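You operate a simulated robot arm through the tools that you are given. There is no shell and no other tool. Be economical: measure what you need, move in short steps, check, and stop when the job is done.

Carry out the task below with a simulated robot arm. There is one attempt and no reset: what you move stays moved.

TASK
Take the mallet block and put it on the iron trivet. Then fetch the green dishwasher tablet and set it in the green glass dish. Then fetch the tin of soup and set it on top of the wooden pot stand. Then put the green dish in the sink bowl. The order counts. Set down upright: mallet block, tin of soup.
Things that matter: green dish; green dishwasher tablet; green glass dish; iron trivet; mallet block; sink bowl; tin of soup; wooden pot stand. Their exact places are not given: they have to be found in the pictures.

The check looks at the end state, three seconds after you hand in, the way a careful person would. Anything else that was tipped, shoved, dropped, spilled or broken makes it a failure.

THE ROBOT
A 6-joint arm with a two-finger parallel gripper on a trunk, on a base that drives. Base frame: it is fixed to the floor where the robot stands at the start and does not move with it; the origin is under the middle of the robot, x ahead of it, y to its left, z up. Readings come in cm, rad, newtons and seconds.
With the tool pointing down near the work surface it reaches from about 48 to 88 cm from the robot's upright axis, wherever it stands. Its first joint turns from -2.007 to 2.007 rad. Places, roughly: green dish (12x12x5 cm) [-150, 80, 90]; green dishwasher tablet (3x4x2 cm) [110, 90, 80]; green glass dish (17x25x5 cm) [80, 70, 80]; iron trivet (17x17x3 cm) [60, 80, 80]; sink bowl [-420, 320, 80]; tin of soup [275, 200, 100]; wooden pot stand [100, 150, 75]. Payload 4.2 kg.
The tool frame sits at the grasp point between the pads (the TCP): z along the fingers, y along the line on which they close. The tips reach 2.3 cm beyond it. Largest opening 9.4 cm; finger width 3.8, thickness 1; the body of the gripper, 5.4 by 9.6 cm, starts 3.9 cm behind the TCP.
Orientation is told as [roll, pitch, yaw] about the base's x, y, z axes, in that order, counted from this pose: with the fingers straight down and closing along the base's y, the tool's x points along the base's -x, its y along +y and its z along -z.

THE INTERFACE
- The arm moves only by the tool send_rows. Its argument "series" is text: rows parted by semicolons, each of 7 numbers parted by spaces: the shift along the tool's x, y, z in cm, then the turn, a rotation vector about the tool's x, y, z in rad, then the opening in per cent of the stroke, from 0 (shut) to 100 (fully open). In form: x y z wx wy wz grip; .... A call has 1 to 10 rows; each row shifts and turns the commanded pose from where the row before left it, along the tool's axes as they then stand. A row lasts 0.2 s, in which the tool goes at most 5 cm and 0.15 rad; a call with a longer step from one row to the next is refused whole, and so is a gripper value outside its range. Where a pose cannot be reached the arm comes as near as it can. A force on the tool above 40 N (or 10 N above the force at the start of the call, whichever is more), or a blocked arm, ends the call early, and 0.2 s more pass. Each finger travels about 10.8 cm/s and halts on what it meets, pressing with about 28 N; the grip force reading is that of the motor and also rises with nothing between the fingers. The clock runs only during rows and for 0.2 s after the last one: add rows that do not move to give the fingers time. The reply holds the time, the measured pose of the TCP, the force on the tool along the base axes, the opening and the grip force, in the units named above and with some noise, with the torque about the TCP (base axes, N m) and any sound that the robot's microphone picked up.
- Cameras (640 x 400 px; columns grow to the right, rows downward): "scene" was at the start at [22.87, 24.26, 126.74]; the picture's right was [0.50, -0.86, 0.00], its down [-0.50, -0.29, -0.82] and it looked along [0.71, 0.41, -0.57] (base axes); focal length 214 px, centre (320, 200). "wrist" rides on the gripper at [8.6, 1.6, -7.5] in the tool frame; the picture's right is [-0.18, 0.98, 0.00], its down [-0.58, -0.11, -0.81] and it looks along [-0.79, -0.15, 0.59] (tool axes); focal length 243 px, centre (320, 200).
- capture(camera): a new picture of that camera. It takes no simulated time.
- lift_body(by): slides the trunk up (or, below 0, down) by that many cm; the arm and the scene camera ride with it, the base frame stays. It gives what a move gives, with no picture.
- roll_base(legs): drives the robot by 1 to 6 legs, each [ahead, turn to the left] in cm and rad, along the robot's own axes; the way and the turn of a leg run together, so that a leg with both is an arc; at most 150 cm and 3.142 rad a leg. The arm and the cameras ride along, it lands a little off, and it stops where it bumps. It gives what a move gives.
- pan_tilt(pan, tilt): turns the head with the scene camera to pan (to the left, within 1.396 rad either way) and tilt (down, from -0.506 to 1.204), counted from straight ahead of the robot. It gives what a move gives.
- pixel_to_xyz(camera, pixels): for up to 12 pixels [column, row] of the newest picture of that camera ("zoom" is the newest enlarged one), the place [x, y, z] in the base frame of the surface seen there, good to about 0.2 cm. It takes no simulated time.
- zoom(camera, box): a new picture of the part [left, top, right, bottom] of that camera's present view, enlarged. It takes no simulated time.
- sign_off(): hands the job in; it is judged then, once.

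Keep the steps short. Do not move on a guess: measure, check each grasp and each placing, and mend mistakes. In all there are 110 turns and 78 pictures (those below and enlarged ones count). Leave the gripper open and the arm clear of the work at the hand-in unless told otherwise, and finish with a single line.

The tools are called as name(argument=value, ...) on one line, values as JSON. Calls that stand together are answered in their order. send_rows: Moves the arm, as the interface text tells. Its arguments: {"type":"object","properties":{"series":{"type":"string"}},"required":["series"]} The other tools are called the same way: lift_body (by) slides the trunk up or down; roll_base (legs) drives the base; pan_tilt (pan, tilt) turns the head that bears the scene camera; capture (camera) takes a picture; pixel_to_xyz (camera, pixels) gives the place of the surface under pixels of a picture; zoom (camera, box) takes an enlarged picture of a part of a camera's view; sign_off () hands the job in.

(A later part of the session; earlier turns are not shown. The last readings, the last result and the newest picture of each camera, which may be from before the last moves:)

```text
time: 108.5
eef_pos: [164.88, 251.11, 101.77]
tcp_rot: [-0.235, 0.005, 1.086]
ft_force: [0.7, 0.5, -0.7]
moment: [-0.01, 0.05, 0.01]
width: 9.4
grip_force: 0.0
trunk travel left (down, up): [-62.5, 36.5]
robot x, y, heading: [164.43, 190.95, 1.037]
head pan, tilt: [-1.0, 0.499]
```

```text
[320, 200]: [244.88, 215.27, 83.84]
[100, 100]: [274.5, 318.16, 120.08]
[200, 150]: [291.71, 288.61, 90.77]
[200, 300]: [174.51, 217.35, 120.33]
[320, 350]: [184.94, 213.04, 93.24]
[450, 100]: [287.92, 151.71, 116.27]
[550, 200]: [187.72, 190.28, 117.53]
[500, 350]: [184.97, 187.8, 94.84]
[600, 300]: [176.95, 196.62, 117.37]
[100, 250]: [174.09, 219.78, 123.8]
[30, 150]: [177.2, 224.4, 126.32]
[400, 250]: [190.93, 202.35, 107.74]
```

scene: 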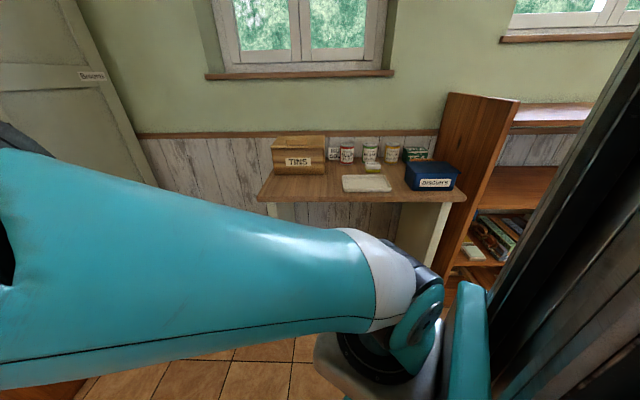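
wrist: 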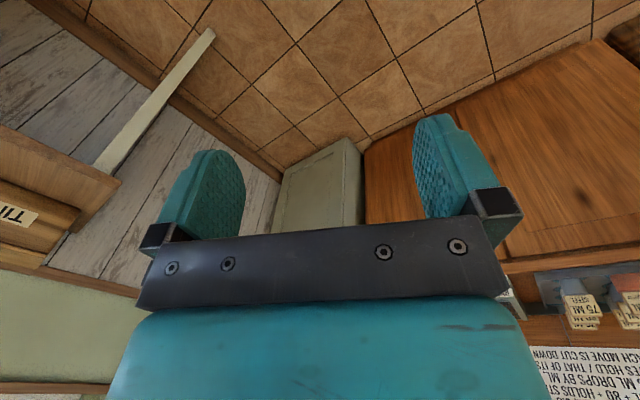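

The object blocking the arm isn't in view yet. I look up and to the right.

pan_tilt(pan=-0.4, tilt=-0.2)

capture(camera="scene")

pixel_to_xyz(camera="scene", pixels=[[320, 200], [320, 100], [320, 30], [200, 300], [450, 300], [550, 200], [550, 60], [120, 200], [450, 150], [600, 350]])

```text
time: 109.6
eef_pos: [165.09, 251.26, 101.83]
tcp_rot: [-0.237, 0.002, 1.075]
ft_force: [0.6, -0.7, 0.8]
moment: [0.01, -0.01, 0.02]
width: 9.37
grip_force: 0.1
trunk travel left (down, up): [-62.5, 36.5]
robot x, y, heading: [164.56, 191.24, 1.039]
head pan, tilt: [-0.4, -0.201]
```

```text
51 pictures are left
```

scene: 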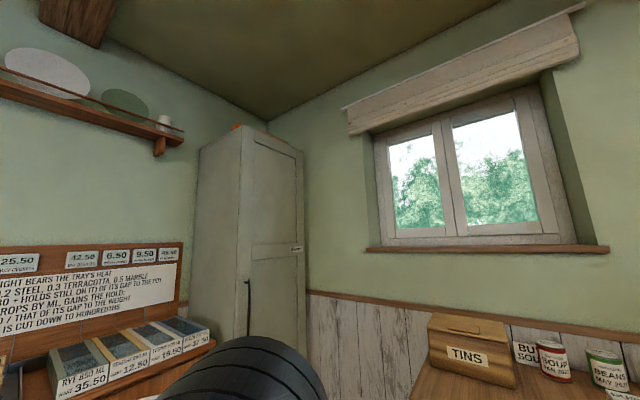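

```text
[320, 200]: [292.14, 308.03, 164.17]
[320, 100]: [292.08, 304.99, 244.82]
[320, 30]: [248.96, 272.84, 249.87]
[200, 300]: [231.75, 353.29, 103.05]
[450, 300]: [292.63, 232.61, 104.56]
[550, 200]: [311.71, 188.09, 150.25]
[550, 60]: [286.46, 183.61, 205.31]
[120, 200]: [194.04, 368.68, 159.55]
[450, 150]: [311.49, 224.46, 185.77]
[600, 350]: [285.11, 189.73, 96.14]
```

Nothing is hanging there. To find out whether the arm is really blocked, I level the tool, raise it and move it a little to the right.

send_rows(series="0 0 -1 -0.118 0 0 100;0 0 -1 -0.118 0 0 100;0 0 -3 0 0 0 100;0 0 -3 0 0 0 100;-1 -2 0 0 0 0 100;-1 -2 0 0 0 0 100;-1 -2 0 0 0 0 100;0 0 0 0 0 0 100")

pan_tilt(pan=-0.3, tilt=0.7)

capture(camera="scene")

```text
time: 109.9
eef_pos: [161.53, 252.61, 99.66]
tcp_rot: [-0.225, 0.008, 1.088]
ft_force: [-0.2, 0.9, -0.1]
moment: [-0.03, 0.02, -0.01]
width: 9.41
grip_force: 0.0
trunk travel left (down, up): [-62.5, 36.5]
robot x, y, heading: [164.92, 190.61, 1.046]
head pan, tilt: [-0.4, -0.201]
stopped in row 1: the arm was blocked; the commanded pose is now the measured one
```

```text
time: 111.1
eef_pos: [162.39, 252.26, 100.03]
tcp_rot: [-0.221, 0.0, 1.071]
ft_force: [0.1, 0.2, 0.1]
moment: [-0.01, -0.02, 0.0]
width: 9.39
grip_force: 0.0
trunk travel left (down, up): [-62.5, 36.5]
robot x, y, heading: [165.03, 190.98, 1.039]
head pan, tilt: [-0.3, 0.7]
```

```text
50 pictures are left
```

scene: 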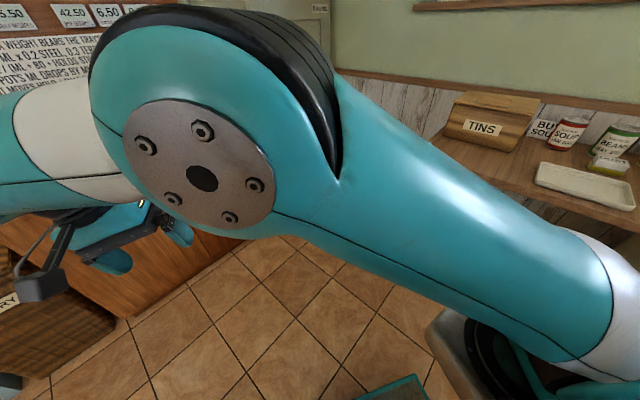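

The arm is truly blocked by something on its right. I undo the move: turn the base left a bit, and check whether the arm comes free.

roll_base(legs=[[0, 0.3]])

pan_tilt(pan=-1.396, tilt=0.3)

capture(camera="scene")

```text
time: 111.8
eef_pos: [158.31, 252.22, 95.04]
tcp_rot: [-0.268, 0.003, 1.078]
ft_force: [0.2, 0.6, -0.1]
moment: [-0.05, -0.01, -0.01]
width: 9.41
grip_force: 0.0
trunk travel left (down, up): [-62.5, 36.5]
robot x, y, heading: [165.22, 191.29, 1.055]
head pan, tilt: [-0.3, 0.7]
stopped in leg 1: the robot was blocked; the commanded pose is now the measured one
```

```text
time: 113.2
eef_pos: [158.56, 251.89, 95.37]
tcp_rot: [-0.265, 0.003, 1.075]
ft_force: [-0.1, 0.1, 0.3]
moment: [0.02, -0.01, -0.03]
width: 9.38
grip_force: 0.0
trunk travel left (down, up): [-62.5, 36.5]
robot x, y, heading: [165.23, 190.78, 1.049]
head pan, tilt: [-1.396, 0.3]
```

```text
49 pictures are left
```

scene: 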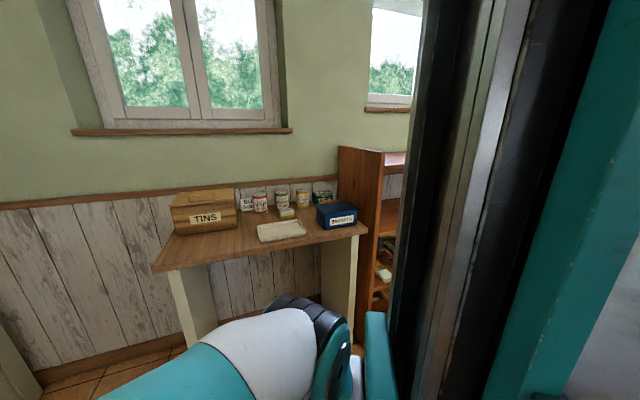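

The arm gets pushed left whatever I do, with no force at the tool, so a link is wedged. I move with the push (toward −x) to free it.

send_rows(series="0.5 0.9 0 0 0 0 100;1 1.8 0 0 0 0 100;1 1.8 0 0 0 0 100;0 0 0 0 0 0 100")

pan_tilt(pan=-0.2, tilt=1.0)

capture(camera="scene")

```text
time: 114.2
eef_pos: [152.42, 250.87, 93.62]
tcp_rot: [-0.241, 0.049, 1.062]
ft_force: [-0.6, -0.1, -0.1]
moment: [0.0, 0.02, -0.02]
width: 9.42
grip_force: 0.1
out of reach, approached as far as the arm can: row 1, 2, 3
trunk travel left (down, up): [-62.5, 36.5]
robot x, y, heading: [164.94, 190.77, 1.048]
head pan, tilt: [-1.396, 0.3]
```

```text
time: 115.6
eef_pos: [152.35, 250.99, 93.66]
tcp_rot: [-0.24, 0.052, 1.064]
ft_force: [0.4, -0.3, 0.0]
moment: [-0.02, 0.01, 0.01]
width: 9.41
grip_force: 0.1
trunk travel left (down, up): [-62.5, 36.5]
robot x, y, heading: [165.63, 190.67, 1.049]
head pan, tilt: [-0.201, 1.0]
```

```text
48 pictures are left
```

scene: 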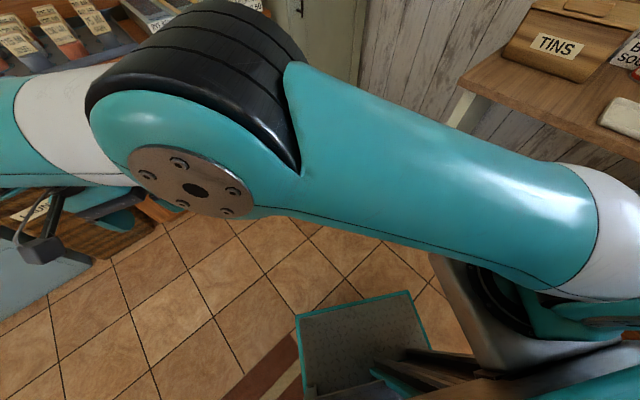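

That moved freely. Now I try to level and raise the tool in small steps.

send_rows(series="0 0 -0.5 -0.06 0 0 100;0 0 -0.5 -0.06 0 0 100;0 0 -0.5 -0.06 0 0 100;0 0 -0.5 -0.06 0 0 100;0 0 0 0 0 0 100")

```text
time: 116.0
eef_pos: [151.51, 251.19, 92.64]
tcp_rot: [-0.229, 0.01, 1.078]
ft_force: [-0.1, 0.2, 0.7]
moment: [-0.02, -0.02, 0.02]
width: 9.39
grip_force: 0.1
trunk travel left (down, up): [-62.5, 36.5]
robot x, y, heading: [165.56, 190.96, 1.055]
head pan, tilt: [-0.201, 1.0]
stopped in row 2: the arm was blocked; the commanded pose is now the measured one
```

Still blocked upward. I try stretching the arm forward, away from the body, in small steps.

send_rows(series="-0.5 0 0 0 0 0 100;-1 0 0 0 0 0 100;-1.5 0 0 0 0 0 100;-1.5 0 0 0 0 0 100;-1.5 0 0 0 0 0 100;0 0 0 0 0 0 100")

lift_body(by=5)

```text
time: 117.4
eef_pos: [153.72, 252.68, 92.49]
tcp_rot: [-0.222, 0.013, 1.074]
ft_force: [-0.1, -0.1, -0.9]
moment: [-0.01, 0.0, -0.05]
width: 9.41
grip_force: 0.0
out of reach, approached as far as the arm can: row 2, 3, 4, 5
trunk travel left (down, up): [-62.5, 36.5]
robot x, y, heading: [165.7, 190.97, 1.047]
head pan, tilt: [-0.201, 1.0]
```

```text
time: 118.3
eef_pos: [153.73, 252.72, 97.68]
tcp_rot: [-0.225, 0.013, 1.072]
ft_force: [0.0, 0.4, -0.6]
moment: [0.01, 0.0, 0.01]
width: 9.41
grip_force: 0.0
trunk travel left (down, up): [-67.5, 31.5]
robot x, y, heading: [165.49, 190.59, 1.048]
head pan, tilt: [-0.201, 1.0]
```

Lifting works. I test driving again with a small turn right.

roll_base(legs=[[0, -0.1]])

pan_tilt(pan=1.0, tilt=0.9)

capture(camera="scene")

```text
time: 119.0
eef_pos: [152.36, 252.27, 94.59]
tcp_rot: [-0.25, 0.018, 1.069]
ft_force: [-0.1, 0.8, 0.3]
moment: [-0.04, 0.0, -0.03]
width: 9.38
grip_force: 0.1
trunk travel left (down, up): [-67.5, 31.5]
robot x, y, heading: [165.32, 191.04, 1.051]
head pan, tilt: [-0.201, 1.0]
stopped in leg 1: the robot was blocked; the commanded pose is now the measured one
```

```text
time: 120.5
eef_pos: [152.59, 252.11, 94.84]
tcp_rot: [-0.245, 0.018, 1.068]
ft_force: [-0.4, -0.5, 0.3]
moment: [0.02, 0.01, 0.0]
width: 9.43
grip_force: 0.1
trunk travel left (down, up): [-67.5, 31.5]
robot x, y, heading: [165.53, 190.53, 1.049]
head pan, tilt: [1.0, 0.901]
```

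```text
47 pictures are left
```

scene: 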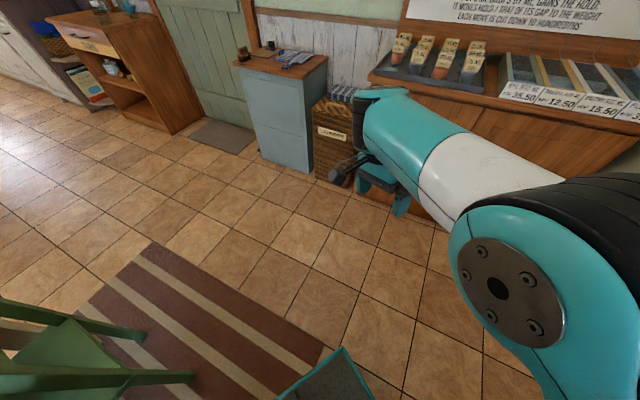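

I measure the base plate, the chair and the arm in this view.

pixel_to_xyz(camera="scene", pixels=[[330, 375], [345, 350], [290, 395], [180, 377], [140, 333], [60, 380], [325, 135], [380, 185], [500, 285], [590, 200], [480, 160], [600, 390]])

pan_tilt(pan=1.396, tilt=1.2)

capture(camera="scene")

```text
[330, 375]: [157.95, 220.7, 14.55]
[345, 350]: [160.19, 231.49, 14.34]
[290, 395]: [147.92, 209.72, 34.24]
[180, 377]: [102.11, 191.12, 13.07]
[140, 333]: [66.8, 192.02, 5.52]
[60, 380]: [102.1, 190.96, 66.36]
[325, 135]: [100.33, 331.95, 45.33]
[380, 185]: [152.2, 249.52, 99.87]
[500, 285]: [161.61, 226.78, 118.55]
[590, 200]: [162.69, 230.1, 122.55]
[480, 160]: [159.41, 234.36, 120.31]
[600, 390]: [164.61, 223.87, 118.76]
```

```text
time: 121.3
eef_pos: [152.46, 252.29, 94.78]
tcp_rot: [-0.249, 0.018, 1.068]
ft_force: [-0.2, 0.2, -0.1]
moment: [0.03, 0.01, -0.04]
width: 9.37
grip_force: 0.1
trunk travel left (down, up): [-67.5, 31.5]
robot x, y, heading: [166.1, 190.55, 1.051]
head pan, tilt: [1.396, 1.201]
```

```text
46 pictures are left
```

scene: 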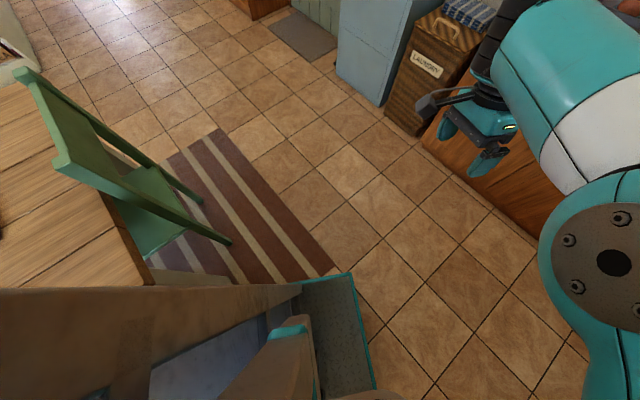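

Something brown is close below the camera at (150,330). I measure it.

pixel_to_xyz(camera="scene", pixels=[[60, 320], [200, 310], [290, 290], [300, 360], [290, 332], [220, 350], [130, 262], [60, 160], [230, 242], [350, 340], [20, 380], [180, 380]])

```text
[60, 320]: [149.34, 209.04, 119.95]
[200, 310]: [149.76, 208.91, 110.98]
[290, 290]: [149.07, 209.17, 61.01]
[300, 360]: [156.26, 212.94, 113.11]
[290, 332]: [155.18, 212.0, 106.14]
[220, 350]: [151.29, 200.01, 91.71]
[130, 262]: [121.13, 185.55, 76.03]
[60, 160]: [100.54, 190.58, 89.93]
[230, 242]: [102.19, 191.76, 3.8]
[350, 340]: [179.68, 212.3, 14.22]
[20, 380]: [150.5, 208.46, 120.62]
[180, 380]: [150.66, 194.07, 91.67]
```

That brown part is the robot's own trunk. I use the lift, which moves freely, to test whether the obstacle is outside the robot: up 20 cm, then a small arm step up.

lift_body(by=20)

send_rows(series="0 0 -0.5 0 0 0 100;0 0 -0.5 0 0 0 100;0 0 -0.5 0 0 0 100;0 0 0 0 0 0 100")

```text
time: 123.5
eef_pos: [152.08, 252.39, 114.56]
tcp_rot: [-0.242, 0.02, 1.066]
ft_force: [-11.8, -0.5, -6.1]
moment: [-0.06, -0.85, 0.08]
width: 9.4
grip_force: 0.1
trunk travel left (down, up): [-87.5, 11.5]
robot x, y, heading: [165.82, 190.93, 1.046]
head pan, tilt: [1.396, 1.201]
```

```text
time: 124.5
eef_pos: [152.11, 252.13, 115.57]
tcp_rot: [-0.242, 0.022, 1.069]
ft_force: [2.9, 0.3, 0.0]
moment: [-0.05, 0.25, 0.0]
width: 9.39
grip_force: 0.0
out of reach, approached as far as the arm can: row 2
trunk travel left (down, up): [-87.5, 11.5]
robot x, y, heading: [166.24, 190.67, 1.044]
head pan, tilt: [1.396, 1.201]
```

pan_tilt(pan=0.5, tilt=0.7)

capture(camera="scene")

capture(camera="wrist")

```text
time: 125.7
eef_pos: [152.25, 252.32, 115.81]
tcp_rot: [-0.243, 0.026, 1.066]
ft_force: [-0.2, 0.4, -0.2]
moment: [-0.03, 0.0, 0.0]
width: 9.39
grip_force: 0.1
trunk travel left (down, up): [-87.5, 11.5]
robot x, y, heading: [166.28, 190.31, 1.044]
head pan, tilt: [0.499, 0.7]
```

```text
45 pictures are left
```

scene: 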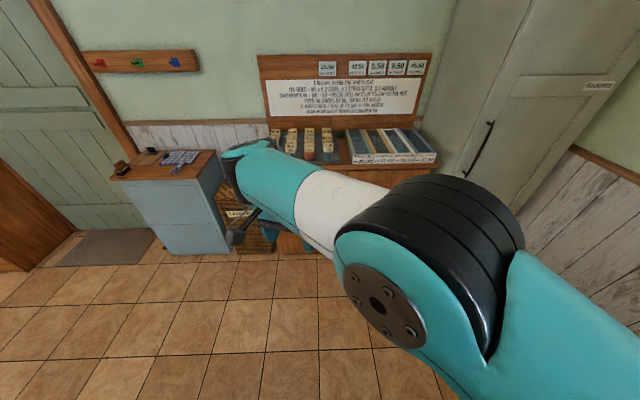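

```text
44 pictures are left
```

wrist: 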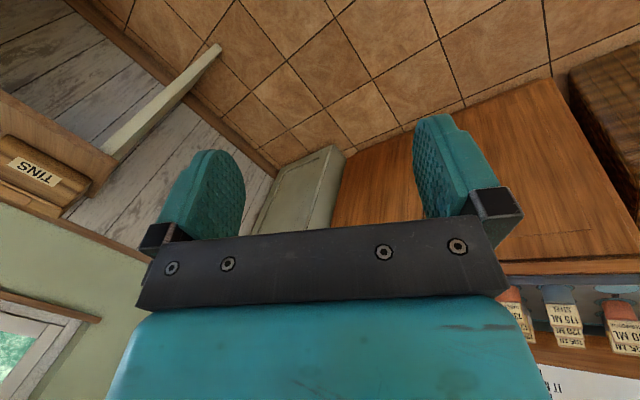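

Now not blocked. I try small steps to the right (+x), back toward the normal arm posture.

send_rows(series="-0.3 -0.5 0 0 0 0 100;-0.5 -0.9 0 0 0 0 100;-0.5 -0.9 0 0 0 0 100;-0.5 -0.9 0 0 0 0 100;0 0 0 0 0 0 100")

```text
time: 126.4
eef_pos: [153.14, 252.59, 115.26]
tcp_rot: [-0.261, 0.017, 1.074]
ft_force: [0.8, -0.3, 0.6]
moment: [-0.01, 0.06, -0.02]
width: 9.4
grip_force: 0.0
trunk travel left (down, up): [-87.5, 11.5]
robot x, y, heading: [166.57, 190.83, 1.047]
head pan, tilt: [0.499, 0.7]
stopped in row 3: the arm was blocked; the commanded pose is now the measured one
```

Blocked again to the right. I test the remaining direction: backing the base by 4 cm.

roll_base(legs=[[-4, 0]])

```text
time: 127.2
eef_pos: [151.01, 248.2, 115.06]
tcp_rot: [-0.241, 0.035, 1.068]
ft_force: [-18.6, -1.8, -8.5]
moment: [-0.01, -1.28, 0.2]
width: 9.4
grip_force: 0.0
trunk travel left (down, up): [-87.5, 11.5]
robot x, y, heading: [164.69, 187.0, 1.049]
head pan, tilt: [0.499, 0.7]
```

Backing works. I back a bit further and test the arm again toward the right.

roll_base(legs=[[-6, 0]])

send_rows(series="0 0 0 0 0 0 100;-0.3 -0.5 0 0 0 0 100;-0.5 -0.9 0 0 0 0 100;-0.5 -0.9 0 0 0 0 100;-0.5 -0.9 0 0 0 0 100;0 0 0 0 0 0 100")

```text
time: 128.0
eef_pos: [143.87, 240.28, 111.64]
tcp_rot: [-0.282, -0.024, 1.086]
ft_force: [0.6, 0.1, 0.8]
moment: [-0.02, 0.04, -0.03]
width: 9.4
grip_force: 0.0
trunk travel left (down, up): [-87.5, 11.5]
robot x, y, heading: [165.14, 186.78, 1.043]
head pan, tilt: [0.499, 0.7]
stopped in leg 1: the robot was blocked; the commanded pose is now the measured one
```

```text
time: 128.9
eef_pos: [143.78, 238.84, 111.23]
tcp_rot: [-0.293, -0.043, 1.085]
ft_force: [0.3, 0.4, -0.1]
moment: [-0.02, 0.02, 0.01]
width: 9.42
grip_force: 0.0
trunk travel left (down, up): [-87.5, 11.5]
robot x, y, heading: [165.28, 186.28, 1.041]
head pan, tilt: [0.499, 0.7]
stopped in row 4: the arm was blocked; the commanded pose is now the measured one
```

pan_tilt(pan=0.0, tilt=0.5)

capture(camera="scene")

pixel_to_xyz(camera="scene", pixels=[[50, 150], [150, 250], [320, 250], [450, 250], [550, 250], [600, 350], [400, 330], [500, 150], [300, 330], [200, 150]])

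```text
time: 129.8
eef_pos: [143.97, 239.12, 111.25]
tcp_rot: [-0.295, -0.042, 1.082]
ft_force: [-0.5, 0.3, -0.7]
moment: [0.03, 0.0, -0.02]
width: 9.39
grip_force: 0.1
trunk travel left (down, up): [-87.5, 11.5]
robot x, y, heading: [165.08, 186.37, 1.036]
head pan, tilt: [0.0, 0.499]
```

```text
43 pictures are left
```

scene: 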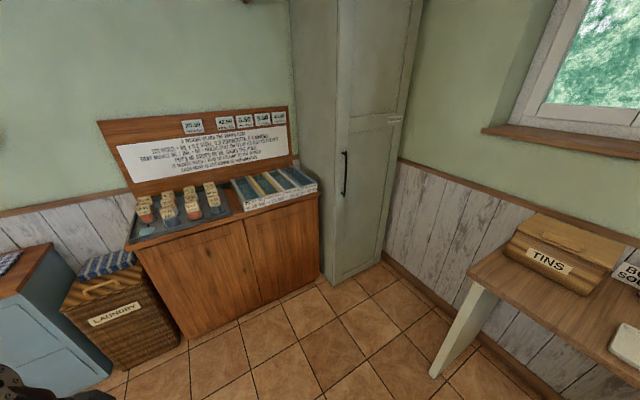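

```text
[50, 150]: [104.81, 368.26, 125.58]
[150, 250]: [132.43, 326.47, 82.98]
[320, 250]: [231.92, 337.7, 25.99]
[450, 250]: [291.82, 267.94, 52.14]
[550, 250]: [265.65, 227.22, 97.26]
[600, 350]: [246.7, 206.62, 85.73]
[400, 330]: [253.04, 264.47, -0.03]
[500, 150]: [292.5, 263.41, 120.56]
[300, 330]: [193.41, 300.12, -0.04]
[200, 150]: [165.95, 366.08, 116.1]
```

The arm is now out of this view, off to the left and low. I look that way.

pan_tilt(pan=0.9, tilt=1.1)

capture(camera="scene")

pan_tilt(pan=-0.7, tilt=1.1)

capture(camera="scene")

```text
time: 131.0
eef_pos: [143.77, 239.28, 111.23]
tcp_rot: [-0.294, -0.041, 1.083]
ft_force: [0.2, 0.1, 0.3]
moment: [-0.01, 0.02, 0.01]
width: 9.41
grip_force: 0.0
trunk travel left (down, up): [-87.5, 11.5]
robot x, y, heading: [165.01, 186.34, 1.045]
head pan, tilt: [0.901, 1.1]
```

```text
42 pictures are left
```

scene: 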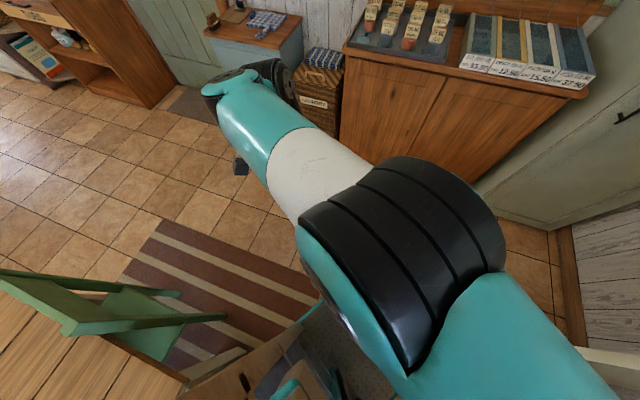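

```text
time: 132.7
eef_pos: [143.84, 239.24, 111.2]
tcp_rot: [-0.293, -0.042, 1.082]
ft_force: [-1.1, -0.4, 1.2]
moment: [-0.01, -0.04, -0.01]
width: 9.39
grip_force: 0.2
trunk travel left (down, up): [-87.5, 11.5]
robot x, y, heading: [165.8, 186.56, 1.047]
head pan, tilt: [-0.7, 1.1]
```

```text
41 pictures are left
```

scene: 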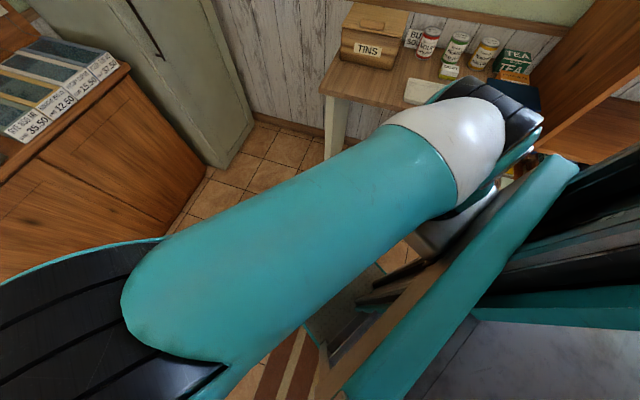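

The upper arm now lies along the front of the trunk. The wrist may be at a joint limit, so I test letting the tool yaw turn left with the arm.

send_rows(series="0 0 0 0 0 0 100;0 0 0 0 0 -0.08 100;0 0 0 0 0 -0.1 100;0 0 0 0 0 -0.1 100;0 0 0 0 0 -0.1 100;0 0 0 0 0 -0.1 100;0 0 0 0 0 0 100")

```text
time: 133.0
eef_pos: [142.51, 237.52, 110.49]
tcp_rot: [-0.304, -0.058, 1.086]
ft_force: [1.3, 0.7, 0.6]
moment: [-0.01, 0.07, 0.0]
width: 9.4
grip_force: 0.0
trunk travel left (down, up): [-87.5, 11.5]
robot x, y, heading: [165.27, 186.17, 1.04]
head pan, tilt: [-0.7, 1.1]
stopped in row 1: the arm was blocked; the commanded pose is now the measured one
```

I measure the arm's geometry in this view to understand its posture.

pixel_to_xyz(camera="scene", pixels=[[60, 310], [150, 290], [250, 250], [350, 200], [460, 130], [510, 110], [530, 150], [480, 215], [560, 175], [360, 380], [560, 260], [440, 260]])

capture(camera="wrist")

```text
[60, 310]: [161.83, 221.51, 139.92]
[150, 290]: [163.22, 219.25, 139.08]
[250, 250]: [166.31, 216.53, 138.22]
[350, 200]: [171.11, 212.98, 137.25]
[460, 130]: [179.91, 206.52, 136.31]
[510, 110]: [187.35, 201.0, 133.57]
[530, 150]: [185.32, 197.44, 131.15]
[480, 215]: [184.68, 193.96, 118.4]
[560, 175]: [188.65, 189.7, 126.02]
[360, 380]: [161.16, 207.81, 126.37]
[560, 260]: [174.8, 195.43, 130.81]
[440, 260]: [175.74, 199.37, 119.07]
```

```text
40 pictures are left
```

wrist: 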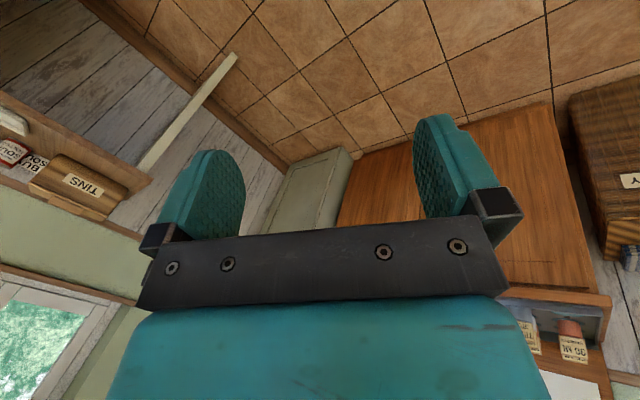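

The upper arm is horizontal, pointing left and pressed against the trunk bar. A clockwise swing about the shoulder should release it: forward with the tool yaw turning along.

send_rows(series="-2 -0.45 0 0 0 0.034 100;-2 -0.45 0 0 0 0.034 100;-2 -0.45 0 0 0 0.034 100;-2 -0.45 0 0 0 0.034 100;0 0 0 0 0 0 100")

```text
time: 134.2
eef_pos: [148.17, 243.27, 111.52]
tcp_rot: [-0.293, -0.094, 0.95]
ft_force: [0.2, 0.3, 1.1]
moment: [0.05, -0.01, 0.01]
width: 9.38
grip_force: 0.1
out of reach, approached as far as the arm can: row 2
trunk travel left (down, up): [-87.5, 11.5]
robot x, y, heading: [165.86, 186.32, 1.04]
head pan, tilt: [-0.7, 1.1]
```

It swings free. I continue the same swing.

send_rows(series="-2 -0.43 0 0 0 0.035 100;-2 -0.43 0 0 0 0.035 100;-2 -0.43 0 0 0 0.035 100;-2 -0.43 0 0 0 0.035 100;-2 -0.43 0 0 0 0.035 100;-2 -0.43 0 0 0 0.035 100;0 0 0 0 0 0 100")

```text
time: 135.8
eef_pos: [157.22, 250.04, 113.48]
tcp_rot: [-0.266, -0.153, 0.744]
ft_force: [-0.2, -0.4, -0.3]
moment: [0.02, 0.02, -0.01]
width: 9.4
grip_force: 0.1
out of reach, approached as far as the arm can: row 1, 3
trunk travel left (down, up): [-87.5, 11.5]
robot x, y, heading: [165.47, 186.35, 1.042]
head pan, tilt: [-0.7, 1.1]
```

send_rows(series="-2 -0.43 -0.2 0 0 0.035 100;-2.3 -0.5 -0.2 0 0 0.04 100;-2.3 -0.5 -0.2 0 0 0.04 100;-2.3 -0.5 -0.2 0 0 0.04 100;-2.3 -0.5 -0.2 0 0 0.04 100;-2.3 -0.5 -0.2 0 0 0.04 100;-2.3 -0.5 -0.2 0 0 0.04 100;-2.3 -0.5 -0.2 0 0 0.04 100;0 0 0 0 0 0 100")

pan_tilt(pan=-0.3, tilt=0.8)

capture(camera="scene")

```text
time: 137.2
eef_pos: [165.9, 253.74, 117.0]
tcp_rot: [-0.222, -0.219, 0.53]
ft_force: [-1.1, 0.3, -0.8]
moment: [-0.04, -0.08, 0.02]
width: 9.4
grip_force: 0.1
out of reach, approached as far as the arm can: row 1, 4, 5
trunk travel left (down, up): [-87.5, 11.5]
robot x, y, heading: [165.95, 186.66, 1.04]
head pan, tilt: [-0.7, 1.1]
stopped in row 6: the arm was blocked; the commanded pose is now the measured one
```

```text
time: 138.1
eef_pos: [166.45, 253.82, 117.08]
tcp_rot: [-0.224, -0.218, 0.526]
ft_force: [0.5, 0.3, -0.4]
moment: [0.03, 0.03, -0.02]
width: 9.39
grip_force: 0.1
trunk travel left (down, up): [-87.5, 11.5]
robot x, y, heading: [165.97, 186.54, 1.042]
head pan, tilt: [-0.3, 0.799]
```

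```text
39 pictures are left
```

scene: 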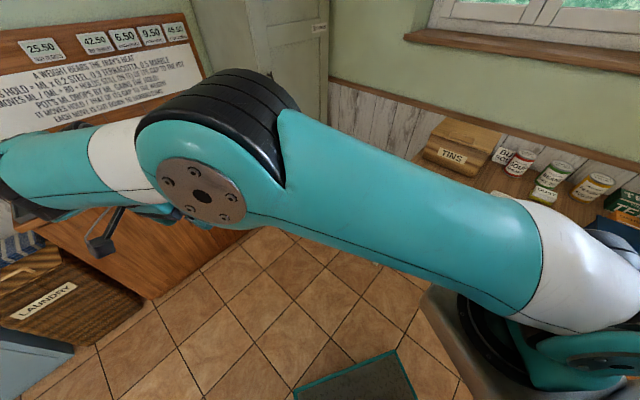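

The arm looks nearly straight at the elbow, which explains "out of reach". I bend it: move the tool inward toward the shoulder.

send_rows(series="0.1 -0.6 0 0 0 0 100;0.2 -1.2 0 0 0 0 100;0.25 -1.5 0 0 0 0 100;0.25 -1.5 0 0 0 0 100;0.25 -1.5 0 0 0 0 100;0 0 0 0 0 0 100")

```text
time: 139.5
eef_pos: [168.09, 248.18, 118.28]
tcp_rot: [-0.225, -0.217, 0.526]
ft_force: [0.4, -0.4, 0.8]
moment: [0.0, -0.01, 0.02]
width: 9.41
grip_force: 0.0
trunk travel left (down, up): [-87.5, 11.5]
robot x, y, heading: [166.07, 186.51, 1.045]
head pan, tilt: [-0.3, 0.799]
```

Free and within reach. I level the tool while moving further in.

send_rows(series="0.1 -0.7 0 -0.04 0.04 0 100;0.1 -0.7 0 -0.06 0.06 0 100;0.1 -0.7 0 -0.06 0.06 0 100;0.1 -0.7 0 -0.06 0.055 0 100;0 0 0 0 0 0 100")

```text
time: 140.7
eef_pos: [169.39, 245.58, 118.68]
tcp_rot: [-0.001, -0.005, 0.501]
ft_force: [0.5, -0.2, -0.1]
moment: [-0.05, -0.01, 0.01]
width: 9.39
grip_force: 0.1
trunk travel left (down, up): [-87.5, 11.5]
robot x, y, heading: [165.84, 186.67, 1.039]
head pan, tilt: [-0.3, 0.799]
```

Level again, and close to the normal posture. I restore the yaw to the robot's heading and raise the tool.

send_rows(series="0 0 -2 0 0 0 100;0 0 -2 0 0 -0.1 100;0 0 -2 0 0 -0.11 100;0 0 -2 0 0 -0.11 100;0 0 -2 0 0 -0.11 100;0 0 -2 0 0 -0.11 100;0 0 0 0 0 0 100")

capture(camera="scene")

```text
time: 142.3
eef_pos: [169.43, 245.69, 130.81]
tcp_rot: [-0.004, -0.004, 1.042]
ft_force: [-1.1, -1.4, 0.0]
moment: [0.01, -0.01, -0.02]
width: 9.41
grip_force: 0.1
trunk travel left (down, up): [-87.5, 11.5]
robot x, y, heading: [166.09, 186.34, 1.04]
head pan, tilt: [-0.3, 0.799]
```

```text
38 pictures are left
```

scene: 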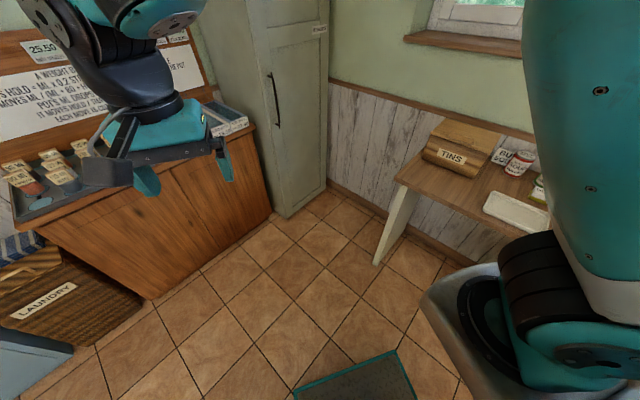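

The arm is back in its normal elbow-up posture. I test the base: forward 15 cm, away from the table.

roll_base(legs=[[15, 0]])

```text
time: 143.6
eef_pos: [176.73, 258.32, 130.62]
tcp_rot: [-0.007, -0.005, 1.042]
ft_force: [0.3, -0.2, -0.3]
moment: [-0.03, -0.02, 0.0]
width: 9.4
grip_force: 0.0
trunk travel left (down, up): [-87.5, 11.5]
robot x, y, heading: [173.22, 199.39, 1.039]
head pan, tilt: [-0.3, 0.799]
```

Driving works again. Now I zoom on the cans on the side table.

pan_tilt(pan=-0.8, tilt=0.5)

capture(camera="scene")

```text
time: 144.6
eef_pos: [176.6, 258.28, 130.6]
tcp_rot: [-0.005, -0.005, 1.04]
ft_force: [-0.2, -0.2, -0.2]
moment: [0.0, 0.02, -0.01]
width: 9.4
grip_force: 0.0
trunk travel left (down, up): [-87.5, 11.5]
robot x, y, heading: [173.69, 199.12, 1.037]
head pan, tilt: [-0.799, 0.499]
```

```text
37 pictures are left
```

scene: 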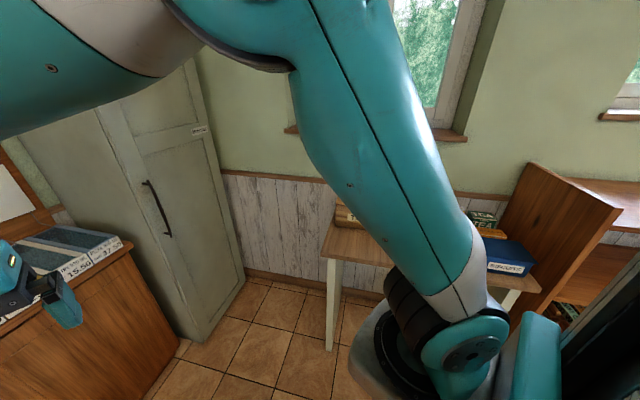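

The arm hides the cans. I turn the base right in steps to face the side table.

roll_base(legs=[[0, -0.4]])

roll_base(legs=[[0, -0.64]])

pan_tilt(pan=-0.3, tilt=0.5)

capture(camera="scene")

```text
time: 146.2
eef_pos: [199.44, 252.51, 130.72]
tcp_rot: [-0.005, -0.005, 0.642]
ft_force: [0.9, 0.7, -0.8]
moment: [-0.03, -0.01, 0.0]
width: 9.39
grip_force: 0.0
trunk travel left (down, up): [-87.5, 11.5]
robot x, y, heading: [173.09, 198.93, 0.636]
head pan, tilt: [-0.799, 0.499]
```

```text
time: 148.3
eef_pos: [225.87, 226.35, 130.61]
tcp_rot: [-0.005, -0.007, 0.004]
ft_force: [0.1, 0.4, 0.5]
moment: [0.01, 0.03, 0.04]
width: 9.39
grip_force: 0.1
trunk travel left (down, up): [-87.5, 11.5]
robot x, y, heading: [173.2, 199.33, -0.0]
head pan, tilt: [-0.799, 0.499]
```

```text
time: 149.2
eef_pos: [225.97, 226.6, 130.63]
tcp_rot: [-0.003, -0.006, 0.004]
ft_force: [0.1, 0.6, 0.1]
moment: [0.0, 0.0, -0.01]
width: 9.41
grip_force: 0.0
trunk travel left (down, up): [-87.5, 11.5]
robot x, y, heading: [173.29, 199.19, -0.005]
head pan, tilt: [-0.3, 0.499]
```

```text
36 pictures are left
```

scene: 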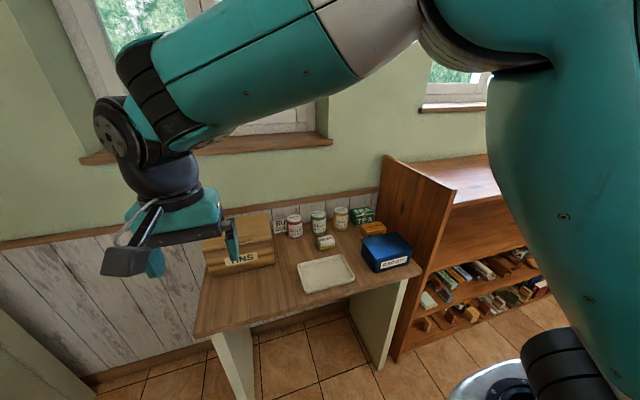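

Now the cans are visible. I zoom in to read labels.

zoom(camera="scene", box=[260, 190, 400, 280])

pixel_to_xyz(camera="scene", pixels=[[294, 217], [295, 228], [279, 228], [318, 214], [341, 210], [325, 242], [326, 270], [240, 225], [390, 240], [300, 300], [205, 310], [215, 240]])

```text
4.44 times, centred on (330, 235) of scene
```

zoom: 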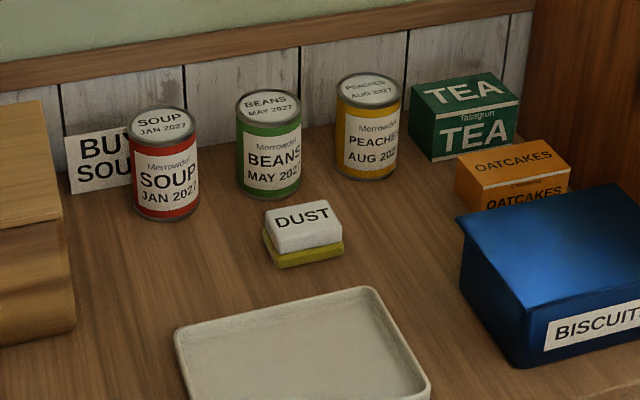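

```text
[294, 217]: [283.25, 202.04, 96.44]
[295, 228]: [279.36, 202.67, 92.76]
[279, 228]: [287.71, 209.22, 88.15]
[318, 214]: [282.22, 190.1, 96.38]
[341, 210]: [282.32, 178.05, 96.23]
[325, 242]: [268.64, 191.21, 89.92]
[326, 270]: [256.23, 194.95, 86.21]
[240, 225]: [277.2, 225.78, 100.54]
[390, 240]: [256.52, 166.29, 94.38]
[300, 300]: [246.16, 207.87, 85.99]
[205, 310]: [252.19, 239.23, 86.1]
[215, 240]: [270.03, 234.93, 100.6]
```

Soup tin top centre is about (283, 202), z 96.4. I measure its rim, neighbours, and the window sill above.

pixel_to_xyz(camera="zoom", pixels=[[162, 124], [132, 122], [193, 130], [168, 141], [158, 108], [62, 215], [72, 320], [245, 115], [130, 165], [165, 205]])

pixel_to_xyz(camera="scene", pixels=[[260, 143], [300, 142], [320, 138], [230, 157], [300, 190], [270, 214]])

```text
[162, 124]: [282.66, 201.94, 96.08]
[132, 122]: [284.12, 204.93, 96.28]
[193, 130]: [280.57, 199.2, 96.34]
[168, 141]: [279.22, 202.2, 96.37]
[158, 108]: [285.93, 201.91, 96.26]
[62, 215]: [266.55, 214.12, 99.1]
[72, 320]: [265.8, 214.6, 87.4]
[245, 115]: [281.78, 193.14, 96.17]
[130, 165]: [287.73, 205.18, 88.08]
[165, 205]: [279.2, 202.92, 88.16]
```

```text
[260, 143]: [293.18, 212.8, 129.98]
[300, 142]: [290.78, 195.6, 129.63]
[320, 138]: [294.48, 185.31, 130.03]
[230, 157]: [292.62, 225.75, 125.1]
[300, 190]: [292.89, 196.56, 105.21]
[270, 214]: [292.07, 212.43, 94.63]
```

Tin centre is (282.5, 202.0), radius 3.4. The sill's front is near x 290 at z 125–130, so I'll tilt the tool slightly back. First I drive ahead 33 cm and lower the trunk 15.

roll_base(legs=[[33, 0]])

lift_body(by=-15)

```text
time: 151.4
eef_pos: [258.62, 226.4, 130.73]
tcp_rot: [-0.005, -0.004, 0.005]
ft_force: [0.1, 0.6, -0.6]
moment: [0.0, 0.0, -0.04]
width: 9.39
grip_force: 0.2
trunk travel left (down, up): [-87.5, 11.5]
robot x, y, heading: [206.02, 199.16, -0.004]
head pan, tilt: [-0.3, 0.499]
```

```text
time: 153.2
eef_pos: [258.64, 226.39, 115.61]
tcp_rot: [-0.004, -0.007, 0.002]
ft_force: [0.3, 1.1, 0.4]
moment: [0.01, 0.0, -0.02]
width: 9.41
grip_force: 0.1
trunk travel left (down, up): [-72.5, 26.5]
robot x, y, heading: [205.98, 199.05, 0.002]
head pan, tilt: [-0.3, 0.499]
```

send_rows(series="-2.5 -3.05 0.6 0 0 0 100;-2.5 -3.05 0.6 0 0 0 100;-2.5 -3.05 0.6 0 0 0 100;-2.5 -3.05 0.6 0 0 0 100;-2.5 -3.05 0.6 0 0 0 100;-2.5 -3.05 0.6 0 0 0 100;-2.5 -3.05 0.6 0 0 0 100;-2.5 -3.05 0.6 0 0 0 100;0 0 0 0 -0.12 0 100;0 0 0 0 -0.13 0 100")

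capture(camera="scene")

```text
time: 155.3
eef_pos: [278.86, 202.1, 111.15]
tcp_rot: [-0.008, -0.256, 0.004]
ft_force: [0.3, 0.6, -0.1]
moment: [-0.02, -0.01, 0.03]
width: 9.4
grip_force: 0.1
trunk travel left (down, up): [-72.5, 26.5]
robot x, y, heading: [206.19, 199.35, -0.007]
head pan, tilt: [-0.3, 0.499]
```

```text
34 pictures are left
```

scene: 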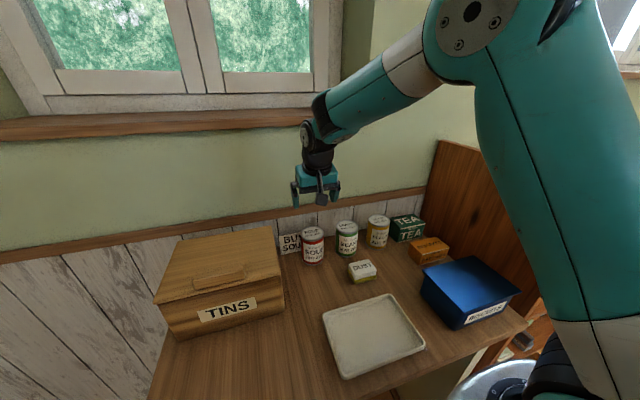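

Positioned above the tin. I descend along the tilted line to z≈94.

send_rows(series="0.15 0 3 0 0 0 100;0.15 0 3 0 0 0 100;0.15 0 3 0 0 0 100;0.15 0 3 0 0 0 100;0.12 0 2.5 0 0 0 100;0.1 0 1.8 0 0 0 100;0.05 0 1.2 0 0 0 100;0 0 0 0 0 0 100")

zoom(camera="scene", box=[260, 160, 400, 280])

```text
time: 157.2
eef_pos: [282.53, 201.9, 94.07]
tcp_rot: [-0.005, -0.255, 0.004]
ft_force: [-0.3, 0.3, 0.1]
moment: [0.01, 0.01, 0.0]
width: 9.39
grip_force: 0.0
trunk travel left (down, up): [-72.5, 26.5]
robot x, y, heading: [206.05, 199.16, -0.001]
head pan, tilt: [-0.3, 0.499]
```

```text
3.33 times, centred on (330, 220) of scene
```

zoom: 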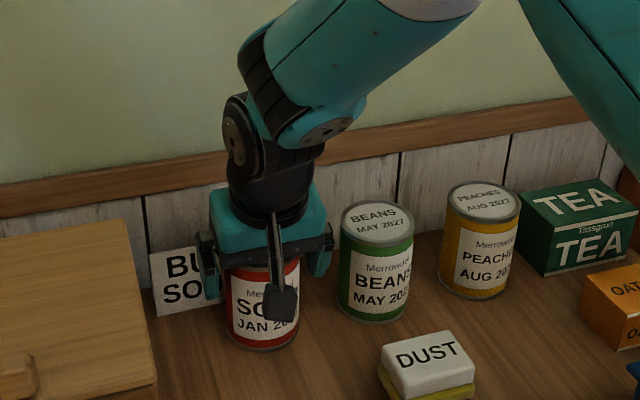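

Tin sits between the fingers. I close and lift gently.

send_rows(series="0 0 0 0 0 0 60;0 0 0 0 0 0 20;0 0 0 0 0 0 20;0 0 0 0 0 0 20;0 0 0 0 0 0 20")

send_rows(series="-0.025 0 -0.1 0 0 0 20;-0.05 0 -0.2 0 0 0 20;-0.08 0 -0.3 0 0 0 20;-0.1 0 -0.4 0 0 0 20;-0.1 0 -0.4 0 0 0 20;0 0 0 0 0 0 20")

zoom(camera="scene", box=[260, 160, 400, 280])

```text
time: 158.3
eef_pos: [282.47, 201.99, 94.06]
tcp_rot: [-0.004, -0.255, 0.005]
ft_force: [-0.4, 0.6, 0.6]
moment: [0.2, -0.03, -0.02]
width: 7.39
grip_force: 27.4
trunk travel left (down, up): [-72.5, 26.5]
robot x, y, heading: [206.0, 198.7, 0.001]
head pan, tilt: [-0.3, 0.499]
```

```text
time: 159.8
eef_pos: [282.28, 201.89, 95.36]
tcp_rot: [-0.009, -0.255, 0.005]
ft_force: [-0.2, -0.1, -4.2]
moment: [0.03, 0.01, 0.0]
width: 7.36
grip_force: 27.8
trunk travel left (down, up): [-72.5, 26.5]
robot x, y, heading: [206.22, 198.92, -0.002]
head pan, tilt: [-0.3, 0.499]
```

```text
3.33 times, centred on (330, 220) of scene
```

zoom: 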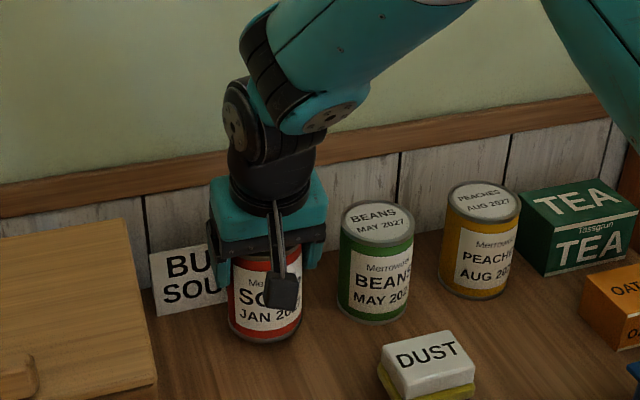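

Tin held (about 0.4 kg). I raise the trunk 16 cm, then back the base 31 cm.

lift_body(by=18)

roll_base(legs=[[-32, 0]])

```text
time: 161.8
eef_pos: [282.3, 201.84, 113.41]
tcp_rot: [-0.007, -0.255, 0.006]
ft_force: [-0.4, -0.1, -4.3]
moment: [0.0, 0.01, -0.02]
width: 7.38
grip_force: 28.1
trunk travel left (down, up): [-90.5, 8.5]
robot x, y, heading: [205.98, 199.07, -0.0]
head pan, tilt: [-0.3, 0.499]
```

```text
time: 163.9
eef_pos: [250.65, 202.07, 113.31]
tcp_rot: [-0.007, -0.254, 0.005]
ft_force: [0.4, -0.4, -3.7]
moment: [0.01, -0.01, -0.02]
width: 7.36
grip_force: 28.0
trunk travel left (down, up): [-90.5, 8.5]
robot x, y, heading: [174.44, 199.49, 0.0]
head pan, tilt: [-0.3, 0.499]
```

Tin still held. I draw the arm in to a comfortable posture before turning.

send_rows(series="0.7 0.8 -0.4 0 0 0 20;1.3 1.4 -0.7 0 0 0 20;1.6 1.8 -0.8 0 0 0 20;1.6 1.8 -0.8 0 0 0 20;1.6 1.8 -0.8 0 0 0 20;1.6 1.8 -0.8 0 0 0 20;1.6 1.8 -0.8 0 0 0 20;1.6 1.8 -0.8 0 0 0 20;1 1.2 -0.5 0 0 0 20;0 0 0 0 0 0 20")

roll_base(legs=[[0, -0.8]])

roll_base(legs=[[0, -0.77], [46, 0]])

```text
time: 166.1
eef_pos: [236.94, 216.09, 116.26]
tcp_rot: [-0.008, -0.255, 0.006]
ft_force: [0.1, 0.3, -5.0]
moment: [0.0, 0.0, 0.01]
width: 7.37
grip_force: 28.0
trunk travel left (down, up): [-90.5, 8.5]
robot x, y, heading: [174.46, 199.54, -0.002]
head pan, tilt: [-0.3, 0.499]
```

```text
time: 168.6
eef_pos: [229.53, 165.29, 116.12]
tcp_rot: [-0.007, -0.255, -0.807]
ft_force: [0.9, 0.7, -3.9]
moment: [-0.02, 0.01, 0.0]
width: 7.37
grip_force: 28.6
trunk travel left (down, up): [-90.5, 8.5]
robot x, y, heading: [174.4, 199.36, -0.815]
head pan, tilt: [-0.3, 0.499]
```

```text
time: 173.2
eef_pos: [193.25, 93.08, 116.2]
tcp_rot: [-0.007, -0.254, -1.539]
ft_force: [-0.1, 0.3, -3.9]
moment: [0.01, 0.01, 0.01]
width: 7.36
grip_force: 27.9
trunk travel left (down, up): [-90.5, 8.5]
robot x, y, heading: [175.3, 155.53, -1.552]
head pan, tilt: [-0.3, 0.499]
```

Next, turn right to face the table, then look at the pot stand.

roll_base(legs=[[0, -1.585], [12, 0]])

pan_tilt(pan=0.0, tilt=0.85)

capture(camera="scene")

```text
time: 178.4
eef_pos: [100.44, 140.78, 116.27]
tcp_rot: [-0.007, -0.255, 3.118]
ft_force: [0.5, -0.9, -4.7]
moment: [0.02, -0.02, 0.0]
width: 7.38
grip_force: 27.9
trunk travel left (down, up): [-90.5, 8.5]
robot x, y, heading: [163.38, 155.48, 3.107]
head pan, tilt: [-0.3, 0.499]
```

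```text
time: 179.2
eef_pos: [100.49, 140.69, 116.22]
tcp_rot: [-0.008, -0.256, 3.118]
ft_force: [-0.1, 0.4, -4.5]
moment: [-0.01, -0.01, 0.0]
width: 7.39
grip_force: 27.8
trunk travel left (down, up): [-90.5, 8.5]
robot x, y, heading: [163.58, 155.83, 3.11]
head pan, tilt: [0.0, 0.85]
```

```text
31 pictures are left
```

scene: 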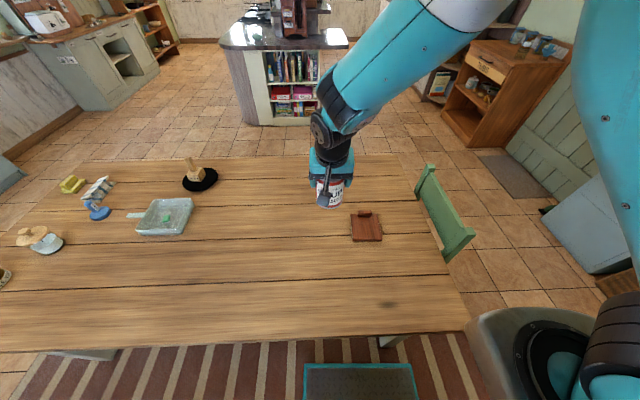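

zoom(camera="scene", box=[300, 170, 410, 250])

pixel_to_xyz(camera="zoom", pixels=[[375, 230], [300, 240], [460, 240], [380, 275], [370, 190], [330, 205], [420, 205], [380, 215], [340, 265], [440, 265], [340, 230], [420, 240]])

```text
5.00 times, centred on (355, 210) of scene
```

zoom: 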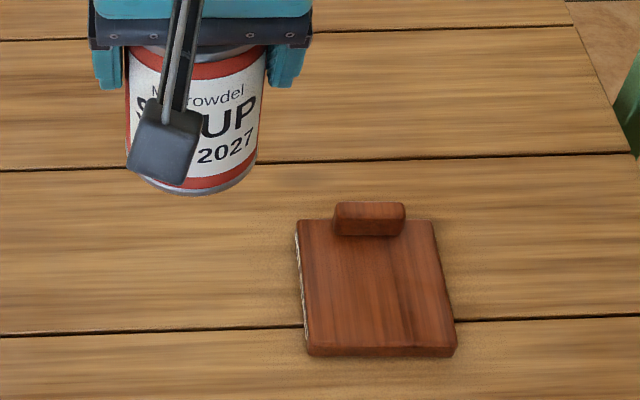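

```text
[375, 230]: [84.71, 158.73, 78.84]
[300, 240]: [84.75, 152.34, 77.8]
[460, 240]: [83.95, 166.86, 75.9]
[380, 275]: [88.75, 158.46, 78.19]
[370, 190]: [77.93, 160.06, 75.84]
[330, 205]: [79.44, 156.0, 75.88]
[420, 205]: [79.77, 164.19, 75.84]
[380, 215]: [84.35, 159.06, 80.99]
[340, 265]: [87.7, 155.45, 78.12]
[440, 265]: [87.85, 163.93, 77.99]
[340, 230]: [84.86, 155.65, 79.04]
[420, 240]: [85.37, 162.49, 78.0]
```

The stand is a board (top z 78.1) with a raised rib at its far side. I measure its near corners.

pixel_to_xyz(camera="zoom", pixels=[[310, 340], [380, 340], [450, 340], [303, 250], [430, 228], [310, 228], [380, 240], [450, 300], [308, 310]])

```text
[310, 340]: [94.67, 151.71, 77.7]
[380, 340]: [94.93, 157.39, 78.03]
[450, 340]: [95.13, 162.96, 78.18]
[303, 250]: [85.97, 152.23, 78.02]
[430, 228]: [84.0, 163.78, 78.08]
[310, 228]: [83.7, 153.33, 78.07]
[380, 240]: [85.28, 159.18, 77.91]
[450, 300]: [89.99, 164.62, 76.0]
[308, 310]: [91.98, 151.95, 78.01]
```

Free flat area centre is (90.2, 157.7). I carry the tin over it at height.

send_rows(series="-0.5 -0.85 0.14 0 0 0 20;-1.04 -1.68 0.27 0 0 0 20;-1.24 -2.01 0.32 0 0 0 20;-1.24 -2.01 0.32 0 0 0 20;-1.24 -2.01 0.32 0 0 0 20;-1.24 -2.01 0.32 0 0 0 20;-1.24 -2.01 0.32 0 0 0 20;-1.24 -2.01 0.32 0 0 0 20;-0.83 -1.34 0.22 0 0 0 20;-0.5 -0.83 0.13 0 0 0 20")

lift_body(by=-24)

capture(camera="scene")

```text
time: 181.4
eef_pos: [90.11, 157.75, 116.31]
tcp_rot: [-0.006, -0.253, 3.117]
ft_force: [0.6, 0.4, -4.8]
moment: [0.01, 0.0, 0.04]
width: 7.39
grip_force: 28.1
trunk travel left (down, up): [-90.5, 8.5]
robot x, y, heading: [163.43, 155.57, 3.11]
head pan, tilt: [0.0, 0.85]
```

```text
time: 183.9
eef_pos: [90.24, 157.74, 92.3]
tcp_rot: [-0.005, -0.254, 3.117]
ft_force: [-0.5, 0.4, -4.2]
moment: [0.03, -0.05, 0.03]
width: 7.38
grip_force: 27.5
trunk travel left (down, up): [-66.5, 32.5]
robot x, y, heading: [163.6, 155.79, 3.113]
head pan, tilt: [0.0, 0.85]
```

```text
29 pictures are left
```

scene: 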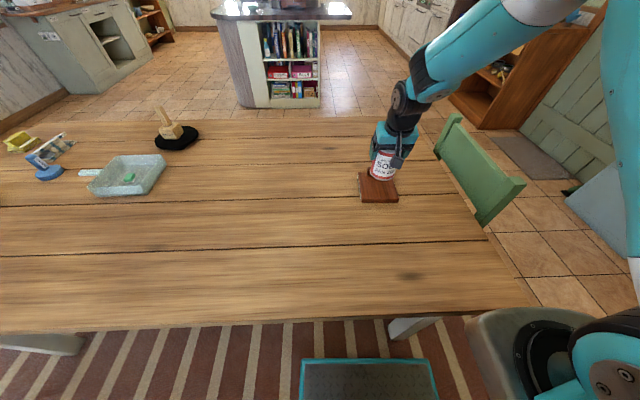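

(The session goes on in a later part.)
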